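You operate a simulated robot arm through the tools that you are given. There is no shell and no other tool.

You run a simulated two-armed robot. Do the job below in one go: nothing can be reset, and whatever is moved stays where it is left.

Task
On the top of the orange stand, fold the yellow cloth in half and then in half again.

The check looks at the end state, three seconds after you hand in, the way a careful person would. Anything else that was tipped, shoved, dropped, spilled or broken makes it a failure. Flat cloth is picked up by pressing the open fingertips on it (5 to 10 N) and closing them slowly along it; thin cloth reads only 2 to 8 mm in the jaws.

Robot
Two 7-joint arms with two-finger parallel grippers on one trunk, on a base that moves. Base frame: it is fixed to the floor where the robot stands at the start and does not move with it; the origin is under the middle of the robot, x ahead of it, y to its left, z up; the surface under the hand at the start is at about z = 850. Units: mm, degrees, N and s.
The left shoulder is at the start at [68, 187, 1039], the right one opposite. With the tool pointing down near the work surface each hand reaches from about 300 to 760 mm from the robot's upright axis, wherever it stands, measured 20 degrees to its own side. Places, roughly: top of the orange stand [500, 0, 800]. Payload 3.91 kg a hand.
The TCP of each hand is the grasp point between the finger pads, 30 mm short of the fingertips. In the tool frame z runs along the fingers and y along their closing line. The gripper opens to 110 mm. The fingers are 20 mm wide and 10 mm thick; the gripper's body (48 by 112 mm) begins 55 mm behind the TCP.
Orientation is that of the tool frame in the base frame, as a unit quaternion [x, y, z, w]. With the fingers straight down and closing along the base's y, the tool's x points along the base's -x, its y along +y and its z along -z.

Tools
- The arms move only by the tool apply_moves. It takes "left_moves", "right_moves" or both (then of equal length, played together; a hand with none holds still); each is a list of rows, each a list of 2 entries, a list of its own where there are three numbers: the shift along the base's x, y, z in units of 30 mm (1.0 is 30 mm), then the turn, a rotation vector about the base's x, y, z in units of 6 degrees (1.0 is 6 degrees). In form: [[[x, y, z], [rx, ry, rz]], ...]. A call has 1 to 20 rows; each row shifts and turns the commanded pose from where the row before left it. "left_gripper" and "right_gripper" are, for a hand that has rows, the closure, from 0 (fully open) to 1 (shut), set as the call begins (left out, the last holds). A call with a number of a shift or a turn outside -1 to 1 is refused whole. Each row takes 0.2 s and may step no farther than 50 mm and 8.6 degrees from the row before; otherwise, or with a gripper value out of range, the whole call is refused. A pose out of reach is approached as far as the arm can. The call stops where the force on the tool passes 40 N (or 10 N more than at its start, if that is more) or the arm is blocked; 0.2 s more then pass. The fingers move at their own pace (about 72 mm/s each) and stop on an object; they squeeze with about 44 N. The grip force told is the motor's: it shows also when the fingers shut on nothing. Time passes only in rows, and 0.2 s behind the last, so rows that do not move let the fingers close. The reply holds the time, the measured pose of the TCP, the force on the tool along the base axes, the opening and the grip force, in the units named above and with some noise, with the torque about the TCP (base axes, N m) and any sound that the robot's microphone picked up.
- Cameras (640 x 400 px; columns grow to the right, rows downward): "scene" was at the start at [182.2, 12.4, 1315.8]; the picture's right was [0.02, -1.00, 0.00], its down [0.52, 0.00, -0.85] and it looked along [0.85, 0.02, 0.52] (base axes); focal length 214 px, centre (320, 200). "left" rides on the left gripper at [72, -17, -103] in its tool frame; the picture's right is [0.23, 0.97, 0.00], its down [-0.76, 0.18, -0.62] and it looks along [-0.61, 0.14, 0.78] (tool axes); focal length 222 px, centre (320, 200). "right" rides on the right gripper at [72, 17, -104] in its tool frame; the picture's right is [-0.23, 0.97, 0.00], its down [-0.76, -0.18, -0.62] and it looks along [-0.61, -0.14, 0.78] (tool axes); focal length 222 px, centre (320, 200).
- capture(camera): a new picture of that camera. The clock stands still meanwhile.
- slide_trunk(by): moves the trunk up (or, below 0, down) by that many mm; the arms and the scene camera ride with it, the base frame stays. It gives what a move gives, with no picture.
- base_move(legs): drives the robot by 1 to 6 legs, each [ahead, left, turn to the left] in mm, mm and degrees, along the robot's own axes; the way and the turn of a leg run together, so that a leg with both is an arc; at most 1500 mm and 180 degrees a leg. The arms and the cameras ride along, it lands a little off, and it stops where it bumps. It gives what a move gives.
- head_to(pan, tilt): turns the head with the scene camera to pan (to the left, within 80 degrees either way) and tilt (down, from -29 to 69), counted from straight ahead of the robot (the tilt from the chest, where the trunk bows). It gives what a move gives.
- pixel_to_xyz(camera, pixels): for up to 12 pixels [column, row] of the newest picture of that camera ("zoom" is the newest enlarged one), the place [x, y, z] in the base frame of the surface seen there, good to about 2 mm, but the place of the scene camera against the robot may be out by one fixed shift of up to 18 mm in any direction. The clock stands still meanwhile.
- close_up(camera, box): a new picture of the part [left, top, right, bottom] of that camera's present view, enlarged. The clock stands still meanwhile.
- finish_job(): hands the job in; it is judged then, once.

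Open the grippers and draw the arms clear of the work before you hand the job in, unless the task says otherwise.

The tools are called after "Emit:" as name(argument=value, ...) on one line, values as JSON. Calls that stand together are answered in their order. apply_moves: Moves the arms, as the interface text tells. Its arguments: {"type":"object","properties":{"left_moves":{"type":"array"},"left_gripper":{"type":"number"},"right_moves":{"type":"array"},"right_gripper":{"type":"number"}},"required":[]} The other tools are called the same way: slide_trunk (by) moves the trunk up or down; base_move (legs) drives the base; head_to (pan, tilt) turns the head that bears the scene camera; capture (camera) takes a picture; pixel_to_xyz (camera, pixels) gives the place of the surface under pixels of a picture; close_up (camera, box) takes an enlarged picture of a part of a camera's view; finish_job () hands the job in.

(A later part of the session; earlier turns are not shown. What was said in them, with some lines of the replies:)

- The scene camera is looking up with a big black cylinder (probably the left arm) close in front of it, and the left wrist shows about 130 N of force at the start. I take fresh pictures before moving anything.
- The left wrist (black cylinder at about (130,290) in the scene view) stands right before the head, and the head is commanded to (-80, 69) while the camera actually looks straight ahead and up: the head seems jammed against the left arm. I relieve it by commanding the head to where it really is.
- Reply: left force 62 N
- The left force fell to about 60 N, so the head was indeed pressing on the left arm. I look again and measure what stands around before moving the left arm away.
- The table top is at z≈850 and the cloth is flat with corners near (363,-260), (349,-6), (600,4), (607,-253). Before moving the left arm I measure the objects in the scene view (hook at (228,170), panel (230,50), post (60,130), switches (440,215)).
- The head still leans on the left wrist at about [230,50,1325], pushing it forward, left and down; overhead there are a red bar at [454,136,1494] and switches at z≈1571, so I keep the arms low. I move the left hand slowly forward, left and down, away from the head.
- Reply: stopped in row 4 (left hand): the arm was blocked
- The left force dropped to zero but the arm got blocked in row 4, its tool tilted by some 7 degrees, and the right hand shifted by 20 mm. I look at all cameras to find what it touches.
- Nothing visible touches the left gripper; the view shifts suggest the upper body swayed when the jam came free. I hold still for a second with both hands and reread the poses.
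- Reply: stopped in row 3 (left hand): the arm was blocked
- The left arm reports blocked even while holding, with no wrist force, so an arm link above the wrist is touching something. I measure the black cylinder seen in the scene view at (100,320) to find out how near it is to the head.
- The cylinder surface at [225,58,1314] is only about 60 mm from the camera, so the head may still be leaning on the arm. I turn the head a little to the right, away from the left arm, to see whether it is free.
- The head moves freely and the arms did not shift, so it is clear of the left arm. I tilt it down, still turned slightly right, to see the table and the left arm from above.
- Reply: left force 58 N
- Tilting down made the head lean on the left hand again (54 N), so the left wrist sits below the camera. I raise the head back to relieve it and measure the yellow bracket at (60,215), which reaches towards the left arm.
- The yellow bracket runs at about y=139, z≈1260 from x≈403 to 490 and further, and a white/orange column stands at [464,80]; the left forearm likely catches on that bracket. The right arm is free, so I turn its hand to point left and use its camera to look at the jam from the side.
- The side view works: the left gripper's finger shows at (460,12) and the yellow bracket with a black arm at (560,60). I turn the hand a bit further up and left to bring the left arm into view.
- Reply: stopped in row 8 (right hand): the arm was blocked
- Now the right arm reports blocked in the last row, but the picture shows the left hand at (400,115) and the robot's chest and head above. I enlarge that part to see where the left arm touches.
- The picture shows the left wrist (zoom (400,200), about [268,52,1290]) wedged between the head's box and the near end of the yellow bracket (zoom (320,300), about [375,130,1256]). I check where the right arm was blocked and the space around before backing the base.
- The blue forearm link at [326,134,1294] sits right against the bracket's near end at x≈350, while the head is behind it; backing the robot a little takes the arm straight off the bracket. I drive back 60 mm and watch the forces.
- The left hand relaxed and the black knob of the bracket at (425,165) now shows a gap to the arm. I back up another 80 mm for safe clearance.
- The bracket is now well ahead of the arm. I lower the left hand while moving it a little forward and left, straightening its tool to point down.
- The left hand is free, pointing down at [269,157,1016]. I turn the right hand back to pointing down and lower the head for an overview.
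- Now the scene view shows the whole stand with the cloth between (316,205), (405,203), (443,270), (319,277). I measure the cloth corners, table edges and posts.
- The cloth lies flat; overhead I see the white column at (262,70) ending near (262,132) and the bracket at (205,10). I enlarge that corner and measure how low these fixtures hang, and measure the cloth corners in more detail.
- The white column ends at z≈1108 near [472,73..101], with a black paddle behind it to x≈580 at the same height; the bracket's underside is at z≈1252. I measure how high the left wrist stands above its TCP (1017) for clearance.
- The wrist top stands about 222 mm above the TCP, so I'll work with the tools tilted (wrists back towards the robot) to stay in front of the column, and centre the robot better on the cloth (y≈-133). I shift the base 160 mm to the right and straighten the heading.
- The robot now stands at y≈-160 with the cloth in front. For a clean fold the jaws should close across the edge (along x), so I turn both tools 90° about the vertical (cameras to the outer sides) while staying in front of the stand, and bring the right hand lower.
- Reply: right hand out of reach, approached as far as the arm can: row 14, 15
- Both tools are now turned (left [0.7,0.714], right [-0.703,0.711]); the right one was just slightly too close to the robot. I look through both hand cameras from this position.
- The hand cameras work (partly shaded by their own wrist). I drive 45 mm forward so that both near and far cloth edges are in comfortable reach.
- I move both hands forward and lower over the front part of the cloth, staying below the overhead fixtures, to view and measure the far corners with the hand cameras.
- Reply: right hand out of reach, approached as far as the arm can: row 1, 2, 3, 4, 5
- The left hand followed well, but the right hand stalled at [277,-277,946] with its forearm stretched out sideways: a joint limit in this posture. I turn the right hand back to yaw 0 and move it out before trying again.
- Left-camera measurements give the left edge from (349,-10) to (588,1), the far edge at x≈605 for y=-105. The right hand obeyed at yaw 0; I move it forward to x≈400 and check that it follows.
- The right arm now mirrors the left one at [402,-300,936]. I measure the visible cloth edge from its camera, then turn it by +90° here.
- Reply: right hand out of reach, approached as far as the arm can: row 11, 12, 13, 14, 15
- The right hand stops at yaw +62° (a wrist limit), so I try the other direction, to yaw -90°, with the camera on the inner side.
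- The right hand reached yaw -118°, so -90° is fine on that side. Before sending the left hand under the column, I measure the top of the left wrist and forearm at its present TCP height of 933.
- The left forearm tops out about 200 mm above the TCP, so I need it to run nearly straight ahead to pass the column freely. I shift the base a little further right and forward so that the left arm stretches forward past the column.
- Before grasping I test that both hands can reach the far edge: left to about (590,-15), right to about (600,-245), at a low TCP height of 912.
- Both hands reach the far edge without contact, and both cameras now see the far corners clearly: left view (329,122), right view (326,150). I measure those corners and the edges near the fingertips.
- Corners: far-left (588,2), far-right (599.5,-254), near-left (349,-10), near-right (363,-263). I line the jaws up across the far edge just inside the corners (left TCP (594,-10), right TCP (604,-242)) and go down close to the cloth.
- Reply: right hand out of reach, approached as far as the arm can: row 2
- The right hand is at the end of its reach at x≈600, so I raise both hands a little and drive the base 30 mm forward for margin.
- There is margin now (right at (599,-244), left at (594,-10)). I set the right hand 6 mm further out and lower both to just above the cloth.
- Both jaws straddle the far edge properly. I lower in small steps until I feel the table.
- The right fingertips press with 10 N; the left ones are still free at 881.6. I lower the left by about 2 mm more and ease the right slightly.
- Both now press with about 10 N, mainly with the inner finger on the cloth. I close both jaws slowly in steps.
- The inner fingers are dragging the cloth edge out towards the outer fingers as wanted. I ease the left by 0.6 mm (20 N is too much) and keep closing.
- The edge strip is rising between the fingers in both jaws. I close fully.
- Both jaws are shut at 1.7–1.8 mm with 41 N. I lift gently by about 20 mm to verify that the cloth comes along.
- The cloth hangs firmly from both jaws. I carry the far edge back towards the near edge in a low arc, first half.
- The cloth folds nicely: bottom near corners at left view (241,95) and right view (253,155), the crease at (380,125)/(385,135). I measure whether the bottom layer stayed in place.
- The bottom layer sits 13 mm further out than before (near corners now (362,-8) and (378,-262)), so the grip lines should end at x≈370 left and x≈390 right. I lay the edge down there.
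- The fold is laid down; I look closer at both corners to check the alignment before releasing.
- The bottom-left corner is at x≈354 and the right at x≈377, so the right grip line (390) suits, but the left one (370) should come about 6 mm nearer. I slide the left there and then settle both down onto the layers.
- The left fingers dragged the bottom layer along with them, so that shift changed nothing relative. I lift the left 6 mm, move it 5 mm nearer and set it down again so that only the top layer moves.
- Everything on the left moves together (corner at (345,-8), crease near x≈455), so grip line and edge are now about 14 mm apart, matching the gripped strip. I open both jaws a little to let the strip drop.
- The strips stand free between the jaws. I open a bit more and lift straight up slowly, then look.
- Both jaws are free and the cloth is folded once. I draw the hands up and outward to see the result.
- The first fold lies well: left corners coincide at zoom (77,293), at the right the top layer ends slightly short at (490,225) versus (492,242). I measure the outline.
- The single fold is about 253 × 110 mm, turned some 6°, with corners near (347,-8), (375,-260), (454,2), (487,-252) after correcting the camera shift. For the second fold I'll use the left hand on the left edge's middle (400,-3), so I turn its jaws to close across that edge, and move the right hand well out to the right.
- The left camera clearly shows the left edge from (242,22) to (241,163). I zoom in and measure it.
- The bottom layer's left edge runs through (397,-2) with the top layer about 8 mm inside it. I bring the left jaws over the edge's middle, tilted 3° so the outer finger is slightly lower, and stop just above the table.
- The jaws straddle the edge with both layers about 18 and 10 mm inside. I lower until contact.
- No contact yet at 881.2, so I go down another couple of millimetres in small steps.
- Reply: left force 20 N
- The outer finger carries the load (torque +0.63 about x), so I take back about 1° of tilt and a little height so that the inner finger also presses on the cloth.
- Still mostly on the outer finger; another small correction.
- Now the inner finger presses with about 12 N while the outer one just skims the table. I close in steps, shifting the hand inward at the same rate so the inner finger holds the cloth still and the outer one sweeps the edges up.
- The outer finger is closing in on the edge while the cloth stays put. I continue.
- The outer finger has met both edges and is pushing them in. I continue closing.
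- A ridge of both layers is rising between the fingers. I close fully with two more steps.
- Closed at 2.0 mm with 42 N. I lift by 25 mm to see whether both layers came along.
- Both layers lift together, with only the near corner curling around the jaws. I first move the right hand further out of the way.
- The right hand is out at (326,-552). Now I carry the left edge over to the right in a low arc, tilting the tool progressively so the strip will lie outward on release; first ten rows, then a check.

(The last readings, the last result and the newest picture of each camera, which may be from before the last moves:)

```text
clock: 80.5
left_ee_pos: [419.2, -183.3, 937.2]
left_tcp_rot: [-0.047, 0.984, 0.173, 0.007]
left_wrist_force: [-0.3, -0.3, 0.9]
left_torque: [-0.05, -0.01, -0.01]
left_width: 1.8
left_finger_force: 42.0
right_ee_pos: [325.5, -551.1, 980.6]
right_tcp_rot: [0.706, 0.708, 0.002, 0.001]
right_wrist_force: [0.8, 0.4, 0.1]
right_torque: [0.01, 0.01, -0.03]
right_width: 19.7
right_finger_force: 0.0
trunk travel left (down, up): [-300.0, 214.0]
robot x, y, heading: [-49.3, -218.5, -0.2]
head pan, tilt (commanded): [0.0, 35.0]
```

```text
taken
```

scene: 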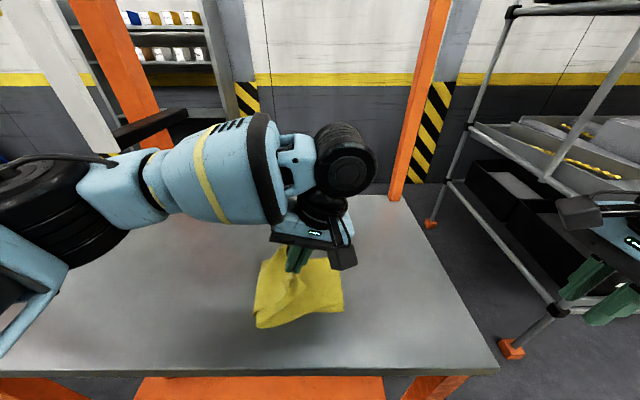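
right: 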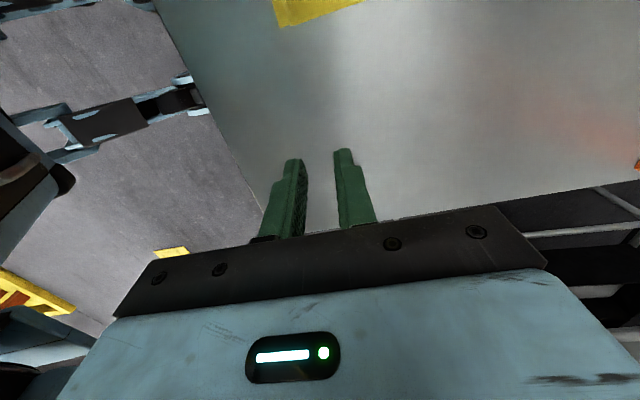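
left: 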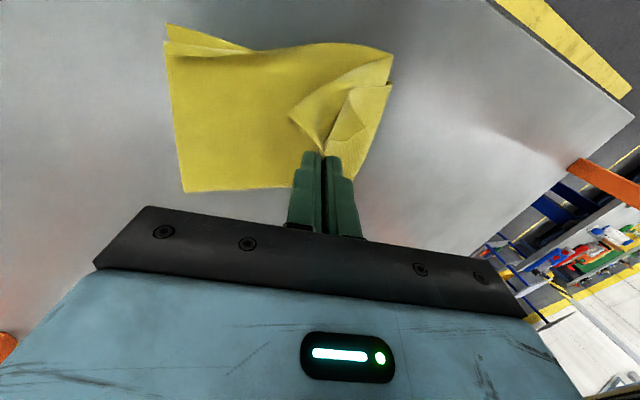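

The flap is folding over; I look closer at how the near corner behaves before laying it down.

Emit:
close_up(camera="left", box=[150, 10, 420, 210])

Emit:
close_up(camera="scene", box=[220, 220, 380, 350])

Emit:
pixel_to_xyz(camera="left", pixels=[[168, 27], [172, 60], [186, 188], [290, 187], [390, 52], [386, 88], [292, 117], [355, 170]])

```text
2.00 times, centred on (285, 110) of left
```

zoom: 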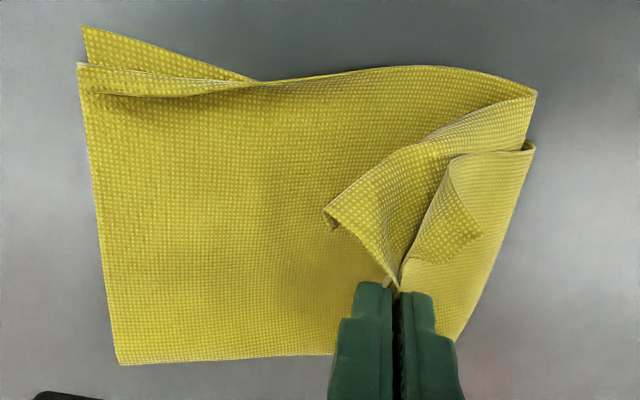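

```text
3.08 times, centred on (300, 285) of scene
```

zoom: 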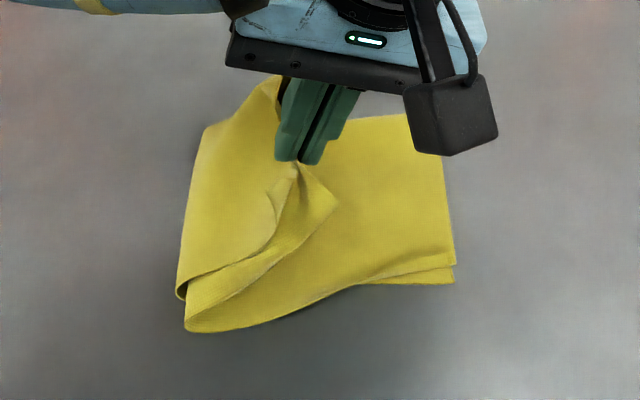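

```text
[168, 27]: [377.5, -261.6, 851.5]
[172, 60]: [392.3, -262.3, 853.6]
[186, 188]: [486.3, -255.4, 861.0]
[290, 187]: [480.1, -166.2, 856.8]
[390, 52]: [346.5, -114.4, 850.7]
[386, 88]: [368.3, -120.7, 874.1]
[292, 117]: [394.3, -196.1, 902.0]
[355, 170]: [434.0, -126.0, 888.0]
```

The flap's near corner is curled a bit, but the base layer is undisturbed (right edge from (377,-262) to (486,-255)). I lay the flap down with its edge over that right edge.

Emit:
apply_moves(left_moves=[[[0.08, -0.533, -0.233], [0.35, 0, 0]], [[0.08, -0.533, -0.333], [0.35, 0, 0]], [[0.08, -0.5, -0.333], [0.35, 0, 0]], [[0.08, -0.433, -0.3], [0.35, 0, 0]], [[0.08, -0.367, -0.2], [0.35, 0, 0]], [[0, 0, 0], [0, 0, 0]]])

Emit:
capture(camera="left")

Emit:
close_up(camera="left", box=[150, 10, 450, 230])

Emit:
close_up(camera="scene", box=[220, 220, 380, 350])

```text
clock: 81.9
left_ee_pos: [432.0, -254.1, 894.8]
left_tcp_rot: [-0.045, 0.964, 0.261, 0.012]
left_wrist_force: [-0.1, -0.9, 0.6]
left_torque: [-0.04, -0.01, 0.0]
left_width: 1.8
left_finger_force: 41.8
right_ee_pos: [326.6, -549.6, 980.5]
right_tcp_rot: [0.706, 0.709, 0.001, 0.002]
right_wrist_force: [-0.4, -0.2, -0.9]
right_torque: [-0.02, -0.03, 0.0]
right_width: 19.6
right_finger_force: 0.1
trunk travel left (down, up): [-300.0, 214.0]
robot x, y, heading: [-51.3, -220.4, -0.2]
head pan, tilt (commanded): [0.0, 35.0]
```

```text
taken
```

left: 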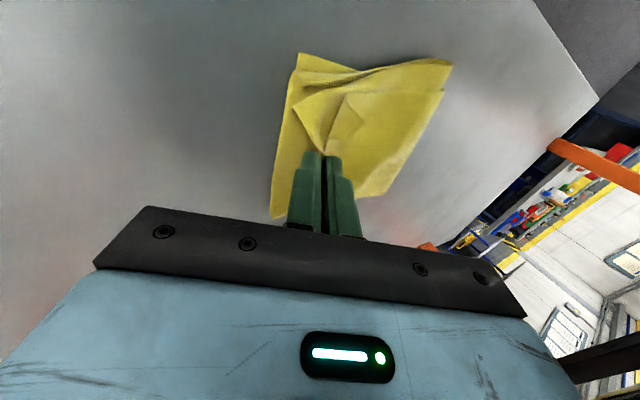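

```text
1.82 times, centred on (300, 120) of left
```

zoom: 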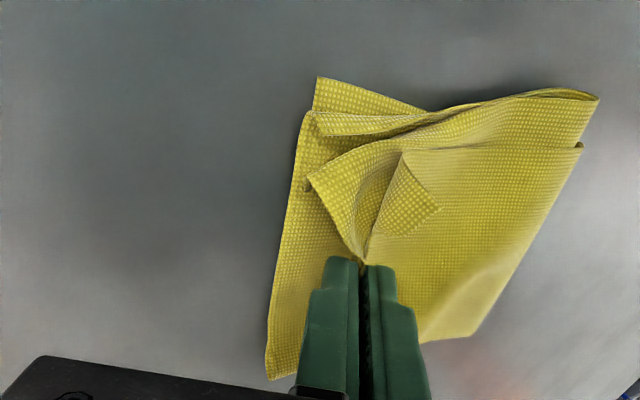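

```text
3.08 times, centred on (300, 285) of scene
```

zoom: 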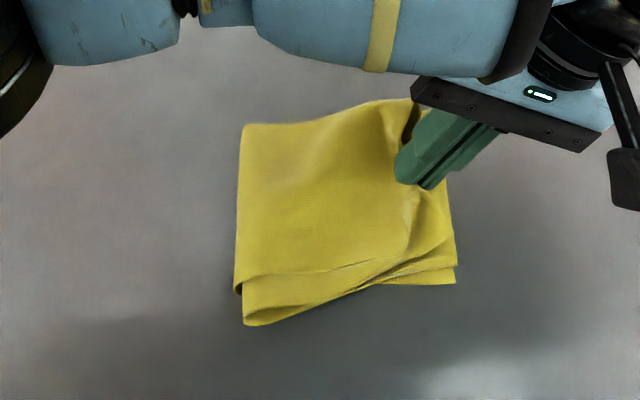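

The flap lies over the right half with its edge near the right edge; one small corner of the outer layer is turned in by the jaws at left-zoom (415,195). I lower 3 mm and open the jaws slightly to let it relax.

Emit:
apply_moves(left_moves=[[[0, 0, -0.1], [0, 0, 0]], [[0, 0, 0], [0, 0, 0]]])

Emit:
apply_moves(left_moves=[[[0, 0, 0.05], [0, 0, 0]], [[0, 0, 0.05], [0, 0, 0]], [[0, 0, 0], [0, 0, 0]]], left_gripper=0.9)

Emit:
close_up(camera="left", box=[150, 10, 450, 230])

```text
clock: 82.5
left_ee_pos: [431.8, -254.4, 891.5]
left_tcp_rot: [-0.046, 0.964, 0.261, 0.012]
left_wrist_force: [0.7, -0.6, -0.6]
left_torque: [-0.02, -0.01, -0.04]
left_width: 1.8
left_finger_force: 41.9
right_ee_pos: [325.6, -550.5, 980.3]
right_tcp_rot: [0.706, 0.708, 0.002, 0.001]
right_wrist_force: [-0.4, -0.2, -0.6]
right_torque: [0.01, -0.02, 0.0]
right_width: 19.7
right_finger_force: 0.0
trunk travel left (down, up): [-300.0, 214.0]
robot x, y, heading: [-49.5, -220.7, -0.2]
head pan, tilt (commanded): [0.0, 35.0]
```

```text
clock: 83.3
left_ee_pos: [431.4, -254.2, 894.3]
left_tcp_rot: [-0.045, 0.964, 0.261, 0.013]
left_wrist_force: [0.9, -0.1, -0.5]
left_torque: [-0.03, -0.01, 0.01]
left_width: 11.0
left_finger_force: 0.0
right_ee_pos: [326.0, -550.2, 981.1]
right_tcp_rot: [0.706, 0.709, 0.001, 0.001]
right_wrist_force: [-0.4, -0.4, -0.4]
right_torque: [0.03, 0.02, 0.02]
right_width: 19.8
right_finger_force: 0.1
trunk travel left (down, up): [-300.0, 214.0]
robot x, y, heading: [-50.4, -221.3, -0.2]
head pan, tilt (commanded): [0.0, 35.0]
```

```text
1.82 times, centred on (300, 120) of left
```

zoom: 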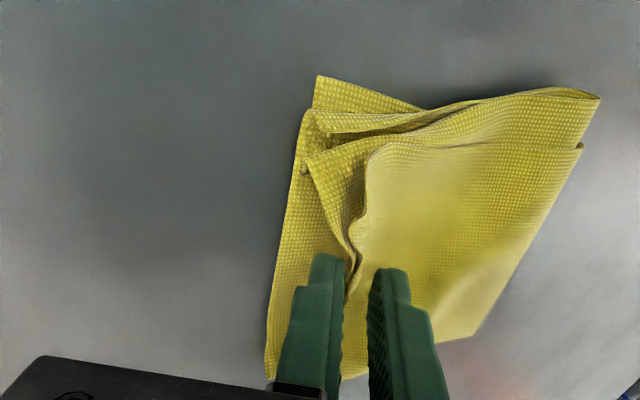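

The strip relaxed and the turned-in corner opened up. I withdraw the hand along its own axis.

Emit:
apply_moves(left_moves=[[[0, -0.1, 0.17], [0, 0, 0]], [[0, -0.2, 0.34], [0, 0, 0]], [[0, -0.2, 0.5], [0, 0, 0]], [[0, -0.1, 0.7], [0, 0, 0]], [[0, 0, 0.7], [0, 0, 0]]], left_gripper=0.85)

Emit:
capture(camera="left")

Emit:
close_up(camera="left", box=[150, 10, 450, 230])

Emit:
close_up(camera="scene", box=[220, 220, 380, 350])

```text
clock: 84.7
left_ee_pos: [434.3, -256.9, 937.9]
left_tcp_rot: [-0.052, 0.964, 0.261, -0.031]
left_wrist_force: [0.2, -0.5, 0.3]
left_torque: [0.0, -0.03, -0.01]
left_width: 16.4
left_finger_force: 0.1
right_ee_pos: [327.6, -551.4, 980.2]
right_tcp_rot: [0.706, 0.708, 0.001, 0.002]
right_wrist_force: [0.3, -0.5, -0.2]
right_torque: [-0.02, -0.03, -0.03]
right_width: 19.7
right_finger_force: 0.0
trunk travel left (down, up): [-300.0, 214.0]
robot x, y, heading: [-50.7, -218.4, -0.5]
head pan, tilt (commanded): [0.0, 35.0]
stopped in row 5 (left hand): the arm was blocked; the commanded pose is now the measured one
```

```text
taken
```

left: 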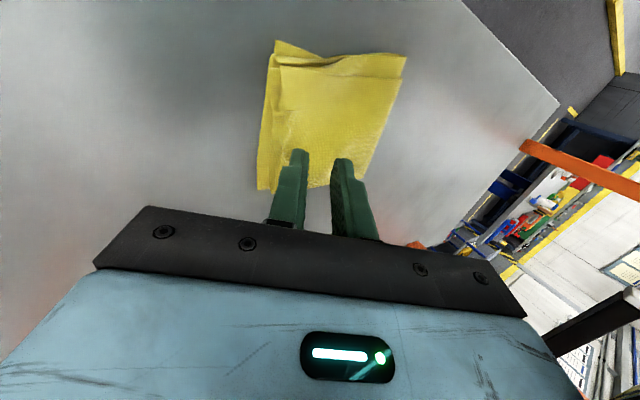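

```text
1.82 times, centred on (300, 120) of left
```

zoom: 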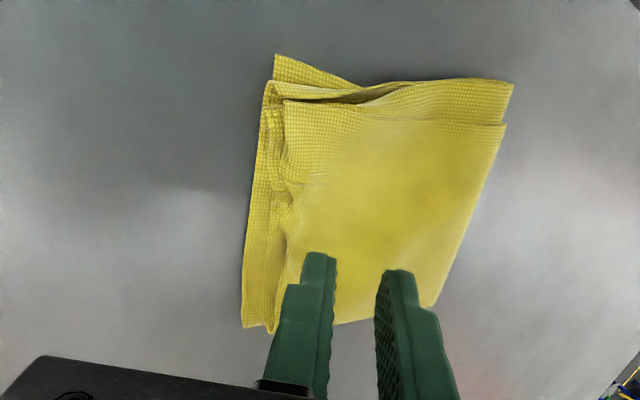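

```text
3.08 times, centred on (300, 285) of scene
```

zoom: 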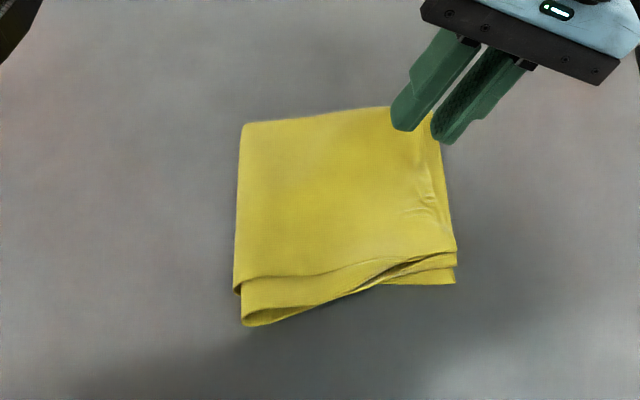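

The quarter fold looks good. The last upward row was reported blocked for the left arm, so I look at the whole scene to see what its arm is near before moving on.

Emit:
capture(camera="scene")

```text
taken
```

scene: 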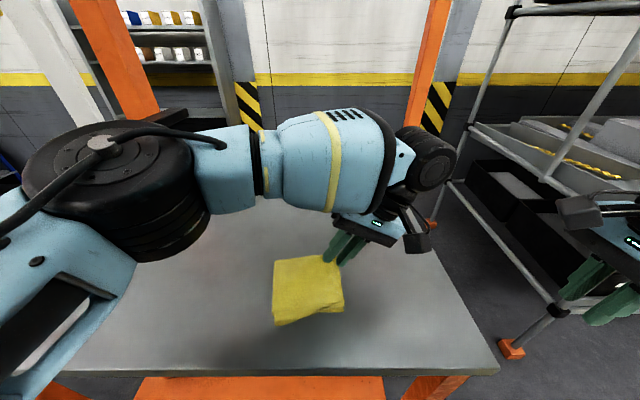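

The left elbow joint (big black disc at (115,180)) has come up under the hanging column. I lower the trunk by 20 mm, which takes the whole arm straight down while the fingertips still clear the cloth by about 20 mm.

Emit:
slide_trunk(by=-20)

Emit:
capture(camera="left")

```text
clock: 85.4
left_ee_pos: [434.8, -258.2, 917.3]
left_tcp_rot: [-0.052, 0.963, 0.261, -0.03]
left_wrist_force: [0.6, -0.2, 0.8]
left_torque: [0.0, -0.03, 0.02]
left_width: 16.5
left_finger_force: 0.1
right_ee_pos: [325.1, -550.9, 960.8]
right_tcp_rot: [0.705, 0.709, 0.002, 0.001]
right_wrist_force: [0.3, 0.1, 0.0]
right_torque: [0.01, -0.04, -0.01]
right_width: 20.0
right_finger_force: 0.0
trunk travel left (down, up): [-280.0, 234.0]
robot x, y, heading: [-52.4, -220.3, -0.5]
head pan, tilt (commanded): [0.0, 35.0]
```

```text
taken
```

left: 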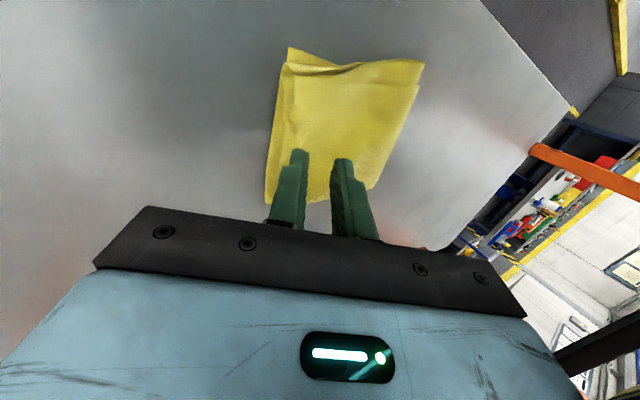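

The arm came down freely. Now I drive the base back 150 mm so the elbow leaves the column; the fingertips pass above the folded cloth.

Emit:
base_move(legs=[[-150, 0, 0.4]])

Emit:
capture(camera="scene")

Emit:
close_up(camera="scene", box=[220, 170, 380, 300])

```text
clock: 86.8
left_ee_pos: [284.5, -255.2, 919.1]
left_tcp_rot: [-0.055, 0.964, 0.259, -0.03]
left_wrist_force: [-0.3, 0.4, 1.2]
left_torque: [-0.01, -0.02, -0.01]
left_width: 16.6
left_finger_force: 0.0
right_ee_pos: [177.8, -548.3, 961.0]
right_tcp_rot: [0.704, 0.71, 0.001, 0.001]
right_wrist_force: [-0.7, 0.3, 0.2]
right_torque: [0.01, -0.03, 0.0]
right_width: 19.8
right_finger_force: 0.0
trunk travel left (down, up): [-280.0, 234.0]
robot x, y, heading: [-204.0, -219.4, 0.5]
head pan, tilt (commanded): [0.0, 35.0]
```

```text
taken
```

scene: 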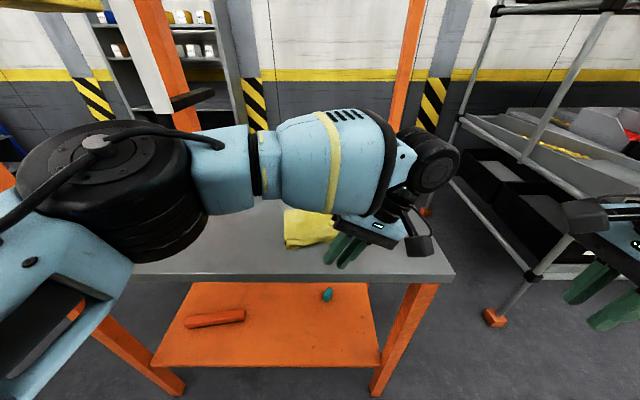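

```text
3.08 times, centred on (300, 235) of scene
```

zoom: 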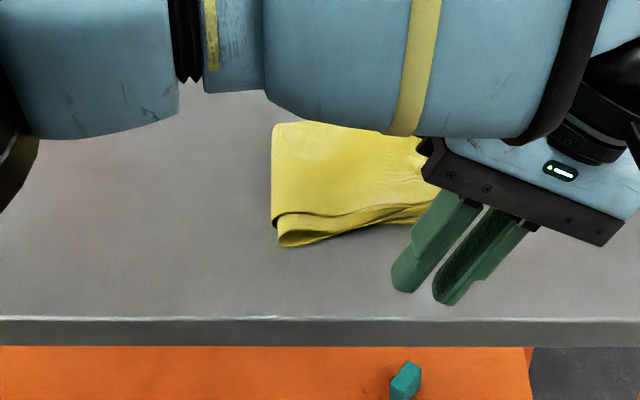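

The elbow is clear of the column. I bring the left hand upright and out to the left, in front of the stand, to uncover the cloth.

Emit:
apply_moves(left_moves=[[[-0.3, 0.3, 0.3], [-0.52, 0, 0]], [[-0.3, 0.6, 0.3], [-0.52, 0, 0]], [[-0.2, 0.83, 0.2], [-0.52, 0, 0]], [[0, 0.83, 0.2], [-0.52, 0, 0]], [[0, 0.83, 0.1], [-0.52, 0, 0]], [[0, 0.83, 0.1], [-0.52, 0, 0]], [[0, 0.83, 0.1], [-0.52, 0, 0]], [[0, 0.83, 0.1], [-0.52, 0, 0]], [[0, 0.83, 0.1], [-0.52, 0, 0]], [[0, 0.83, 0.1], [-0.52, 0, 0]]])

Emit:
capture(camera="scene")

Emit:
close_up(camera="scene", box=[240, 180, 400, 280])

```text
clock: 89.0
left_ee_pos: [261.5, -28.1, 968.7]
left_tcp_rot: [-0.045, 0.998, -0.009, -0.044]
left_wrist_force: [-0.3, -0.2, -0.1]
left_torque: [-0.03, 0.03, 0.0]
left_width: 16.6
left_finger_force: 0.2
right_ee_pos: [179.6, -548.0, 961.2]
right_tcp_rot: [0.704, 0.71, 0.001, 0.001]
right_wrist_force: [1.4, 0.4, -1.0]
right_torque: [-0.04, 0.05, -0.02]
right_width: 19.8
right_finger_force: 0.2
trunk travel left (down, up): [-280.0, 234.0]
robot x, y, heading: [-199.6, -215.2, 0.0]
head pan, tilt (commanded): [0.0, 35.0]
```

```text
taken
```

scene: 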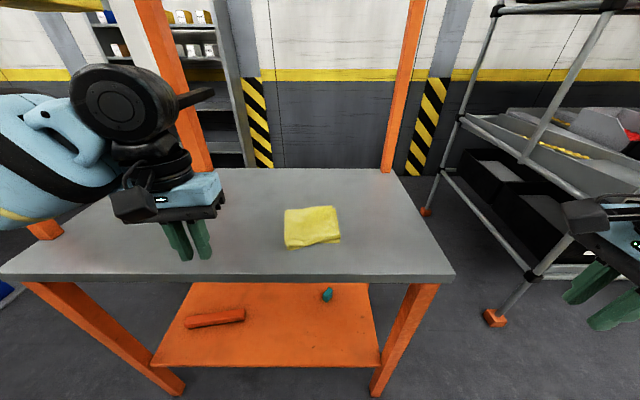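

```text
4.00 times, centred on (320, 230) of scene
```

zoom: 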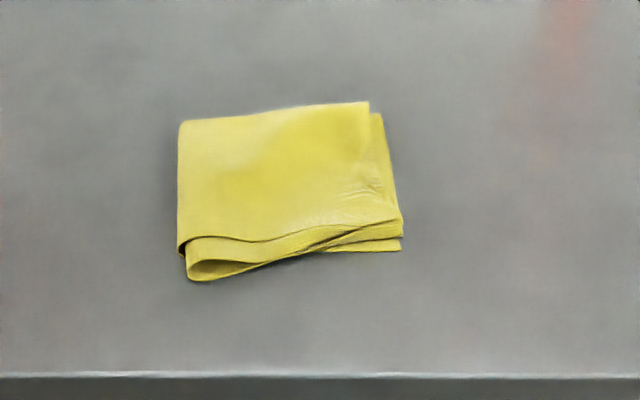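

The cloth is now folded in quarters, a tidy packet at (312,228). I measure its outline to judge the alignment.

Emit:
pixel_to_xyz(camera="zoom", pixels=[[182, 125], [182, 245], [195, 276], [290, 250], [398, 246], [400, 218], [380, 116], [364, 106], [270, 180], [240, 232], [215, 255], [350, 150]])

```text
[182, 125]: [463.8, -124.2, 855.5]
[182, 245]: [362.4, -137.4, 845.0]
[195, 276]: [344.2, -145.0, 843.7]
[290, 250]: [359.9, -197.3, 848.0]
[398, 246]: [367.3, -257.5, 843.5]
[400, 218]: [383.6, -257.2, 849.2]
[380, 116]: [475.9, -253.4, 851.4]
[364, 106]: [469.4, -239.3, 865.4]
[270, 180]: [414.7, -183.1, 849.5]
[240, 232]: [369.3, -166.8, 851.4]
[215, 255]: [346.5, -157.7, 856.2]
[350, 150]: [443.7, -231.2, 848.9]
```

The packet spans about x 352–484 and y -257 to -124 (roughly 132 × 133 mm), a good quarter of the original. I check that the hanging column and paddle are unmoved after the elbow's touch.

Emit:
close_up(camera="scene", box=[90, 0, 290, 180])

Emit:
pixel_to_xyz(camera="scene", pixels=[[160, 60], [170, 100], [195, 97], [205, 93], [190, 130], [35, 3]])

```text
2.22 times, centred on (190, 90) of scene
```

zoom: 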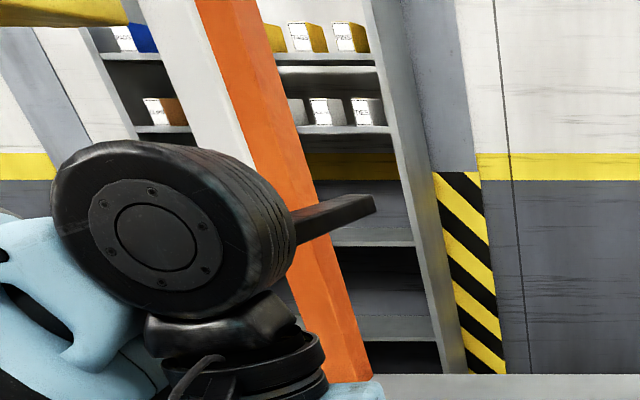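

```text
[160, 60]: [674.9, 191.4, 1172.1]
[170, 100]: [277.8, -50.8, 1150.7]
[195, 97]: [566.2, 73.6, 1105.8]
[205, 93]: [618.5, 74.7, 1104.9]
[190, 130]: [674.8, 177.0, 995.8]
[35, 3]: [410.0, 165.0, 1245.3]
```

The paddle and bracket read the same places as before, so nothing was shifted. Both hands are in front of or beside the stand; I open both grippers fully and draw the hands a little further back.

Emit:
apply_moves(left_moves=[[[-0.4, 0.4, 0.3], [0, 0, 0]], [[-0.4, 0.4, 0.3], [0, 0, 0]], [[-0.3, 0.4, 0.2], [0, 0, 0]], [[0, 0, 0], [0, 0, 0]], [[0, 0, 0], [0, 0, 0]]], right_moves=[[[0, 0, 0], [0, 0, 0]], [[0, 0, 0], [0, 0, 0]], [[0, 0, 0], [0, 0, 0]], [[0, 0, 0], [0, 0, 0]], [[0, 0, 0], [0, 0, 0]]], left_gripper=0, right_gripper=0)

Emit:
capture(camera="scene")

Emit:
close_up(camera="scene", box=[240, 180, 400, 280])

```text
clock: 90.2
left_ee_pos: [228.0, 6.5, 992.0]
left_tcp_rot: [-0.046, 0.998, -0.01, -0.044]
left_wrist_force: [0.3, -0.1, 0.1]
left_torque: [-0.01, 0.01, -0.01]
left_width: 109.9
left_finger_force: 0.1
right_ee_pos: [179.0, -547.7, 960.4]
right_tcp_rot: [0.704, 0.71, 0.001, 0.002]
right_wrist_force: [-1.1, -1.0, 0.6]
right_torque: [-0.01, -0.04, -0.02]
right_width: 109.9
right_finger_force: 0.1
trunk travel left (down, up): [-280.0, 234.0]
robot x, y, heading: [-202.5, -219.3, 0.2]
head pan, tilt (commanded): [0.0, 35.0]
```

```text
taken
```

scene: 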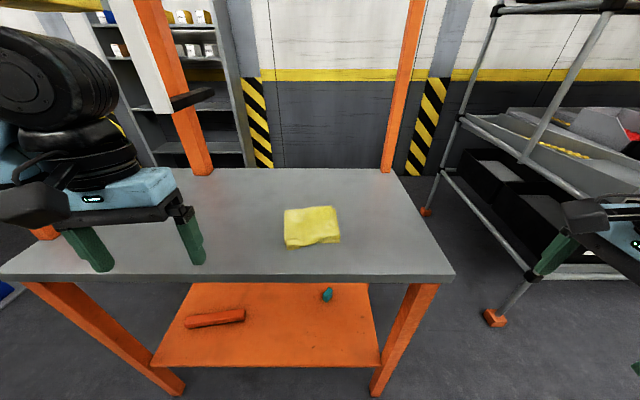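

```text
4.00 times, centred on (320, 230) of scene
```

zoom: 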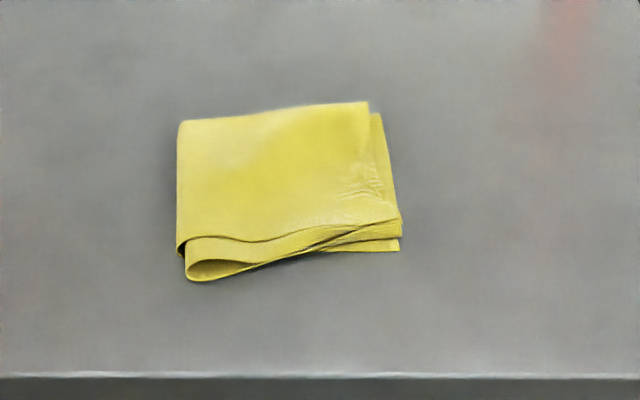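

The packet is stable on the stand top, both grippers are open and clear, and nothing else has moved. I hand the job in.

Emit:
finish_job()

```text
The job is handed in.
```

The yellow cloth is folded in half and then in half again. It lies as a packet of about 132 × 133 mm on top of the orange stand, down from about 254 × 240 mm. I have handed the job in, and no result has come back.

- **Alignment:** the edges are not perfectly even. At the near left, a loop of the inner layers sticks out about 18 mm, and one far corner stands up to about 23 mm above the table. I did not press the packet flat.
- **Starting jam:** at the start, the left arm was caught between the robot's head and a yellow bracket above the stand. I backed the robot off to free it.
- **Later contact:** while the left arm was withdrawing from the second fold, its movement was blocked, most likely by the elbow against the white column hanging over the stand. I lowered the trunk and drove back to clear it. Afterwards the black paddle behind the column and the bracket measured in the same places as before. The column itself was hidden behind the arm when I measured.

Both grippers are open and away from the cloth.
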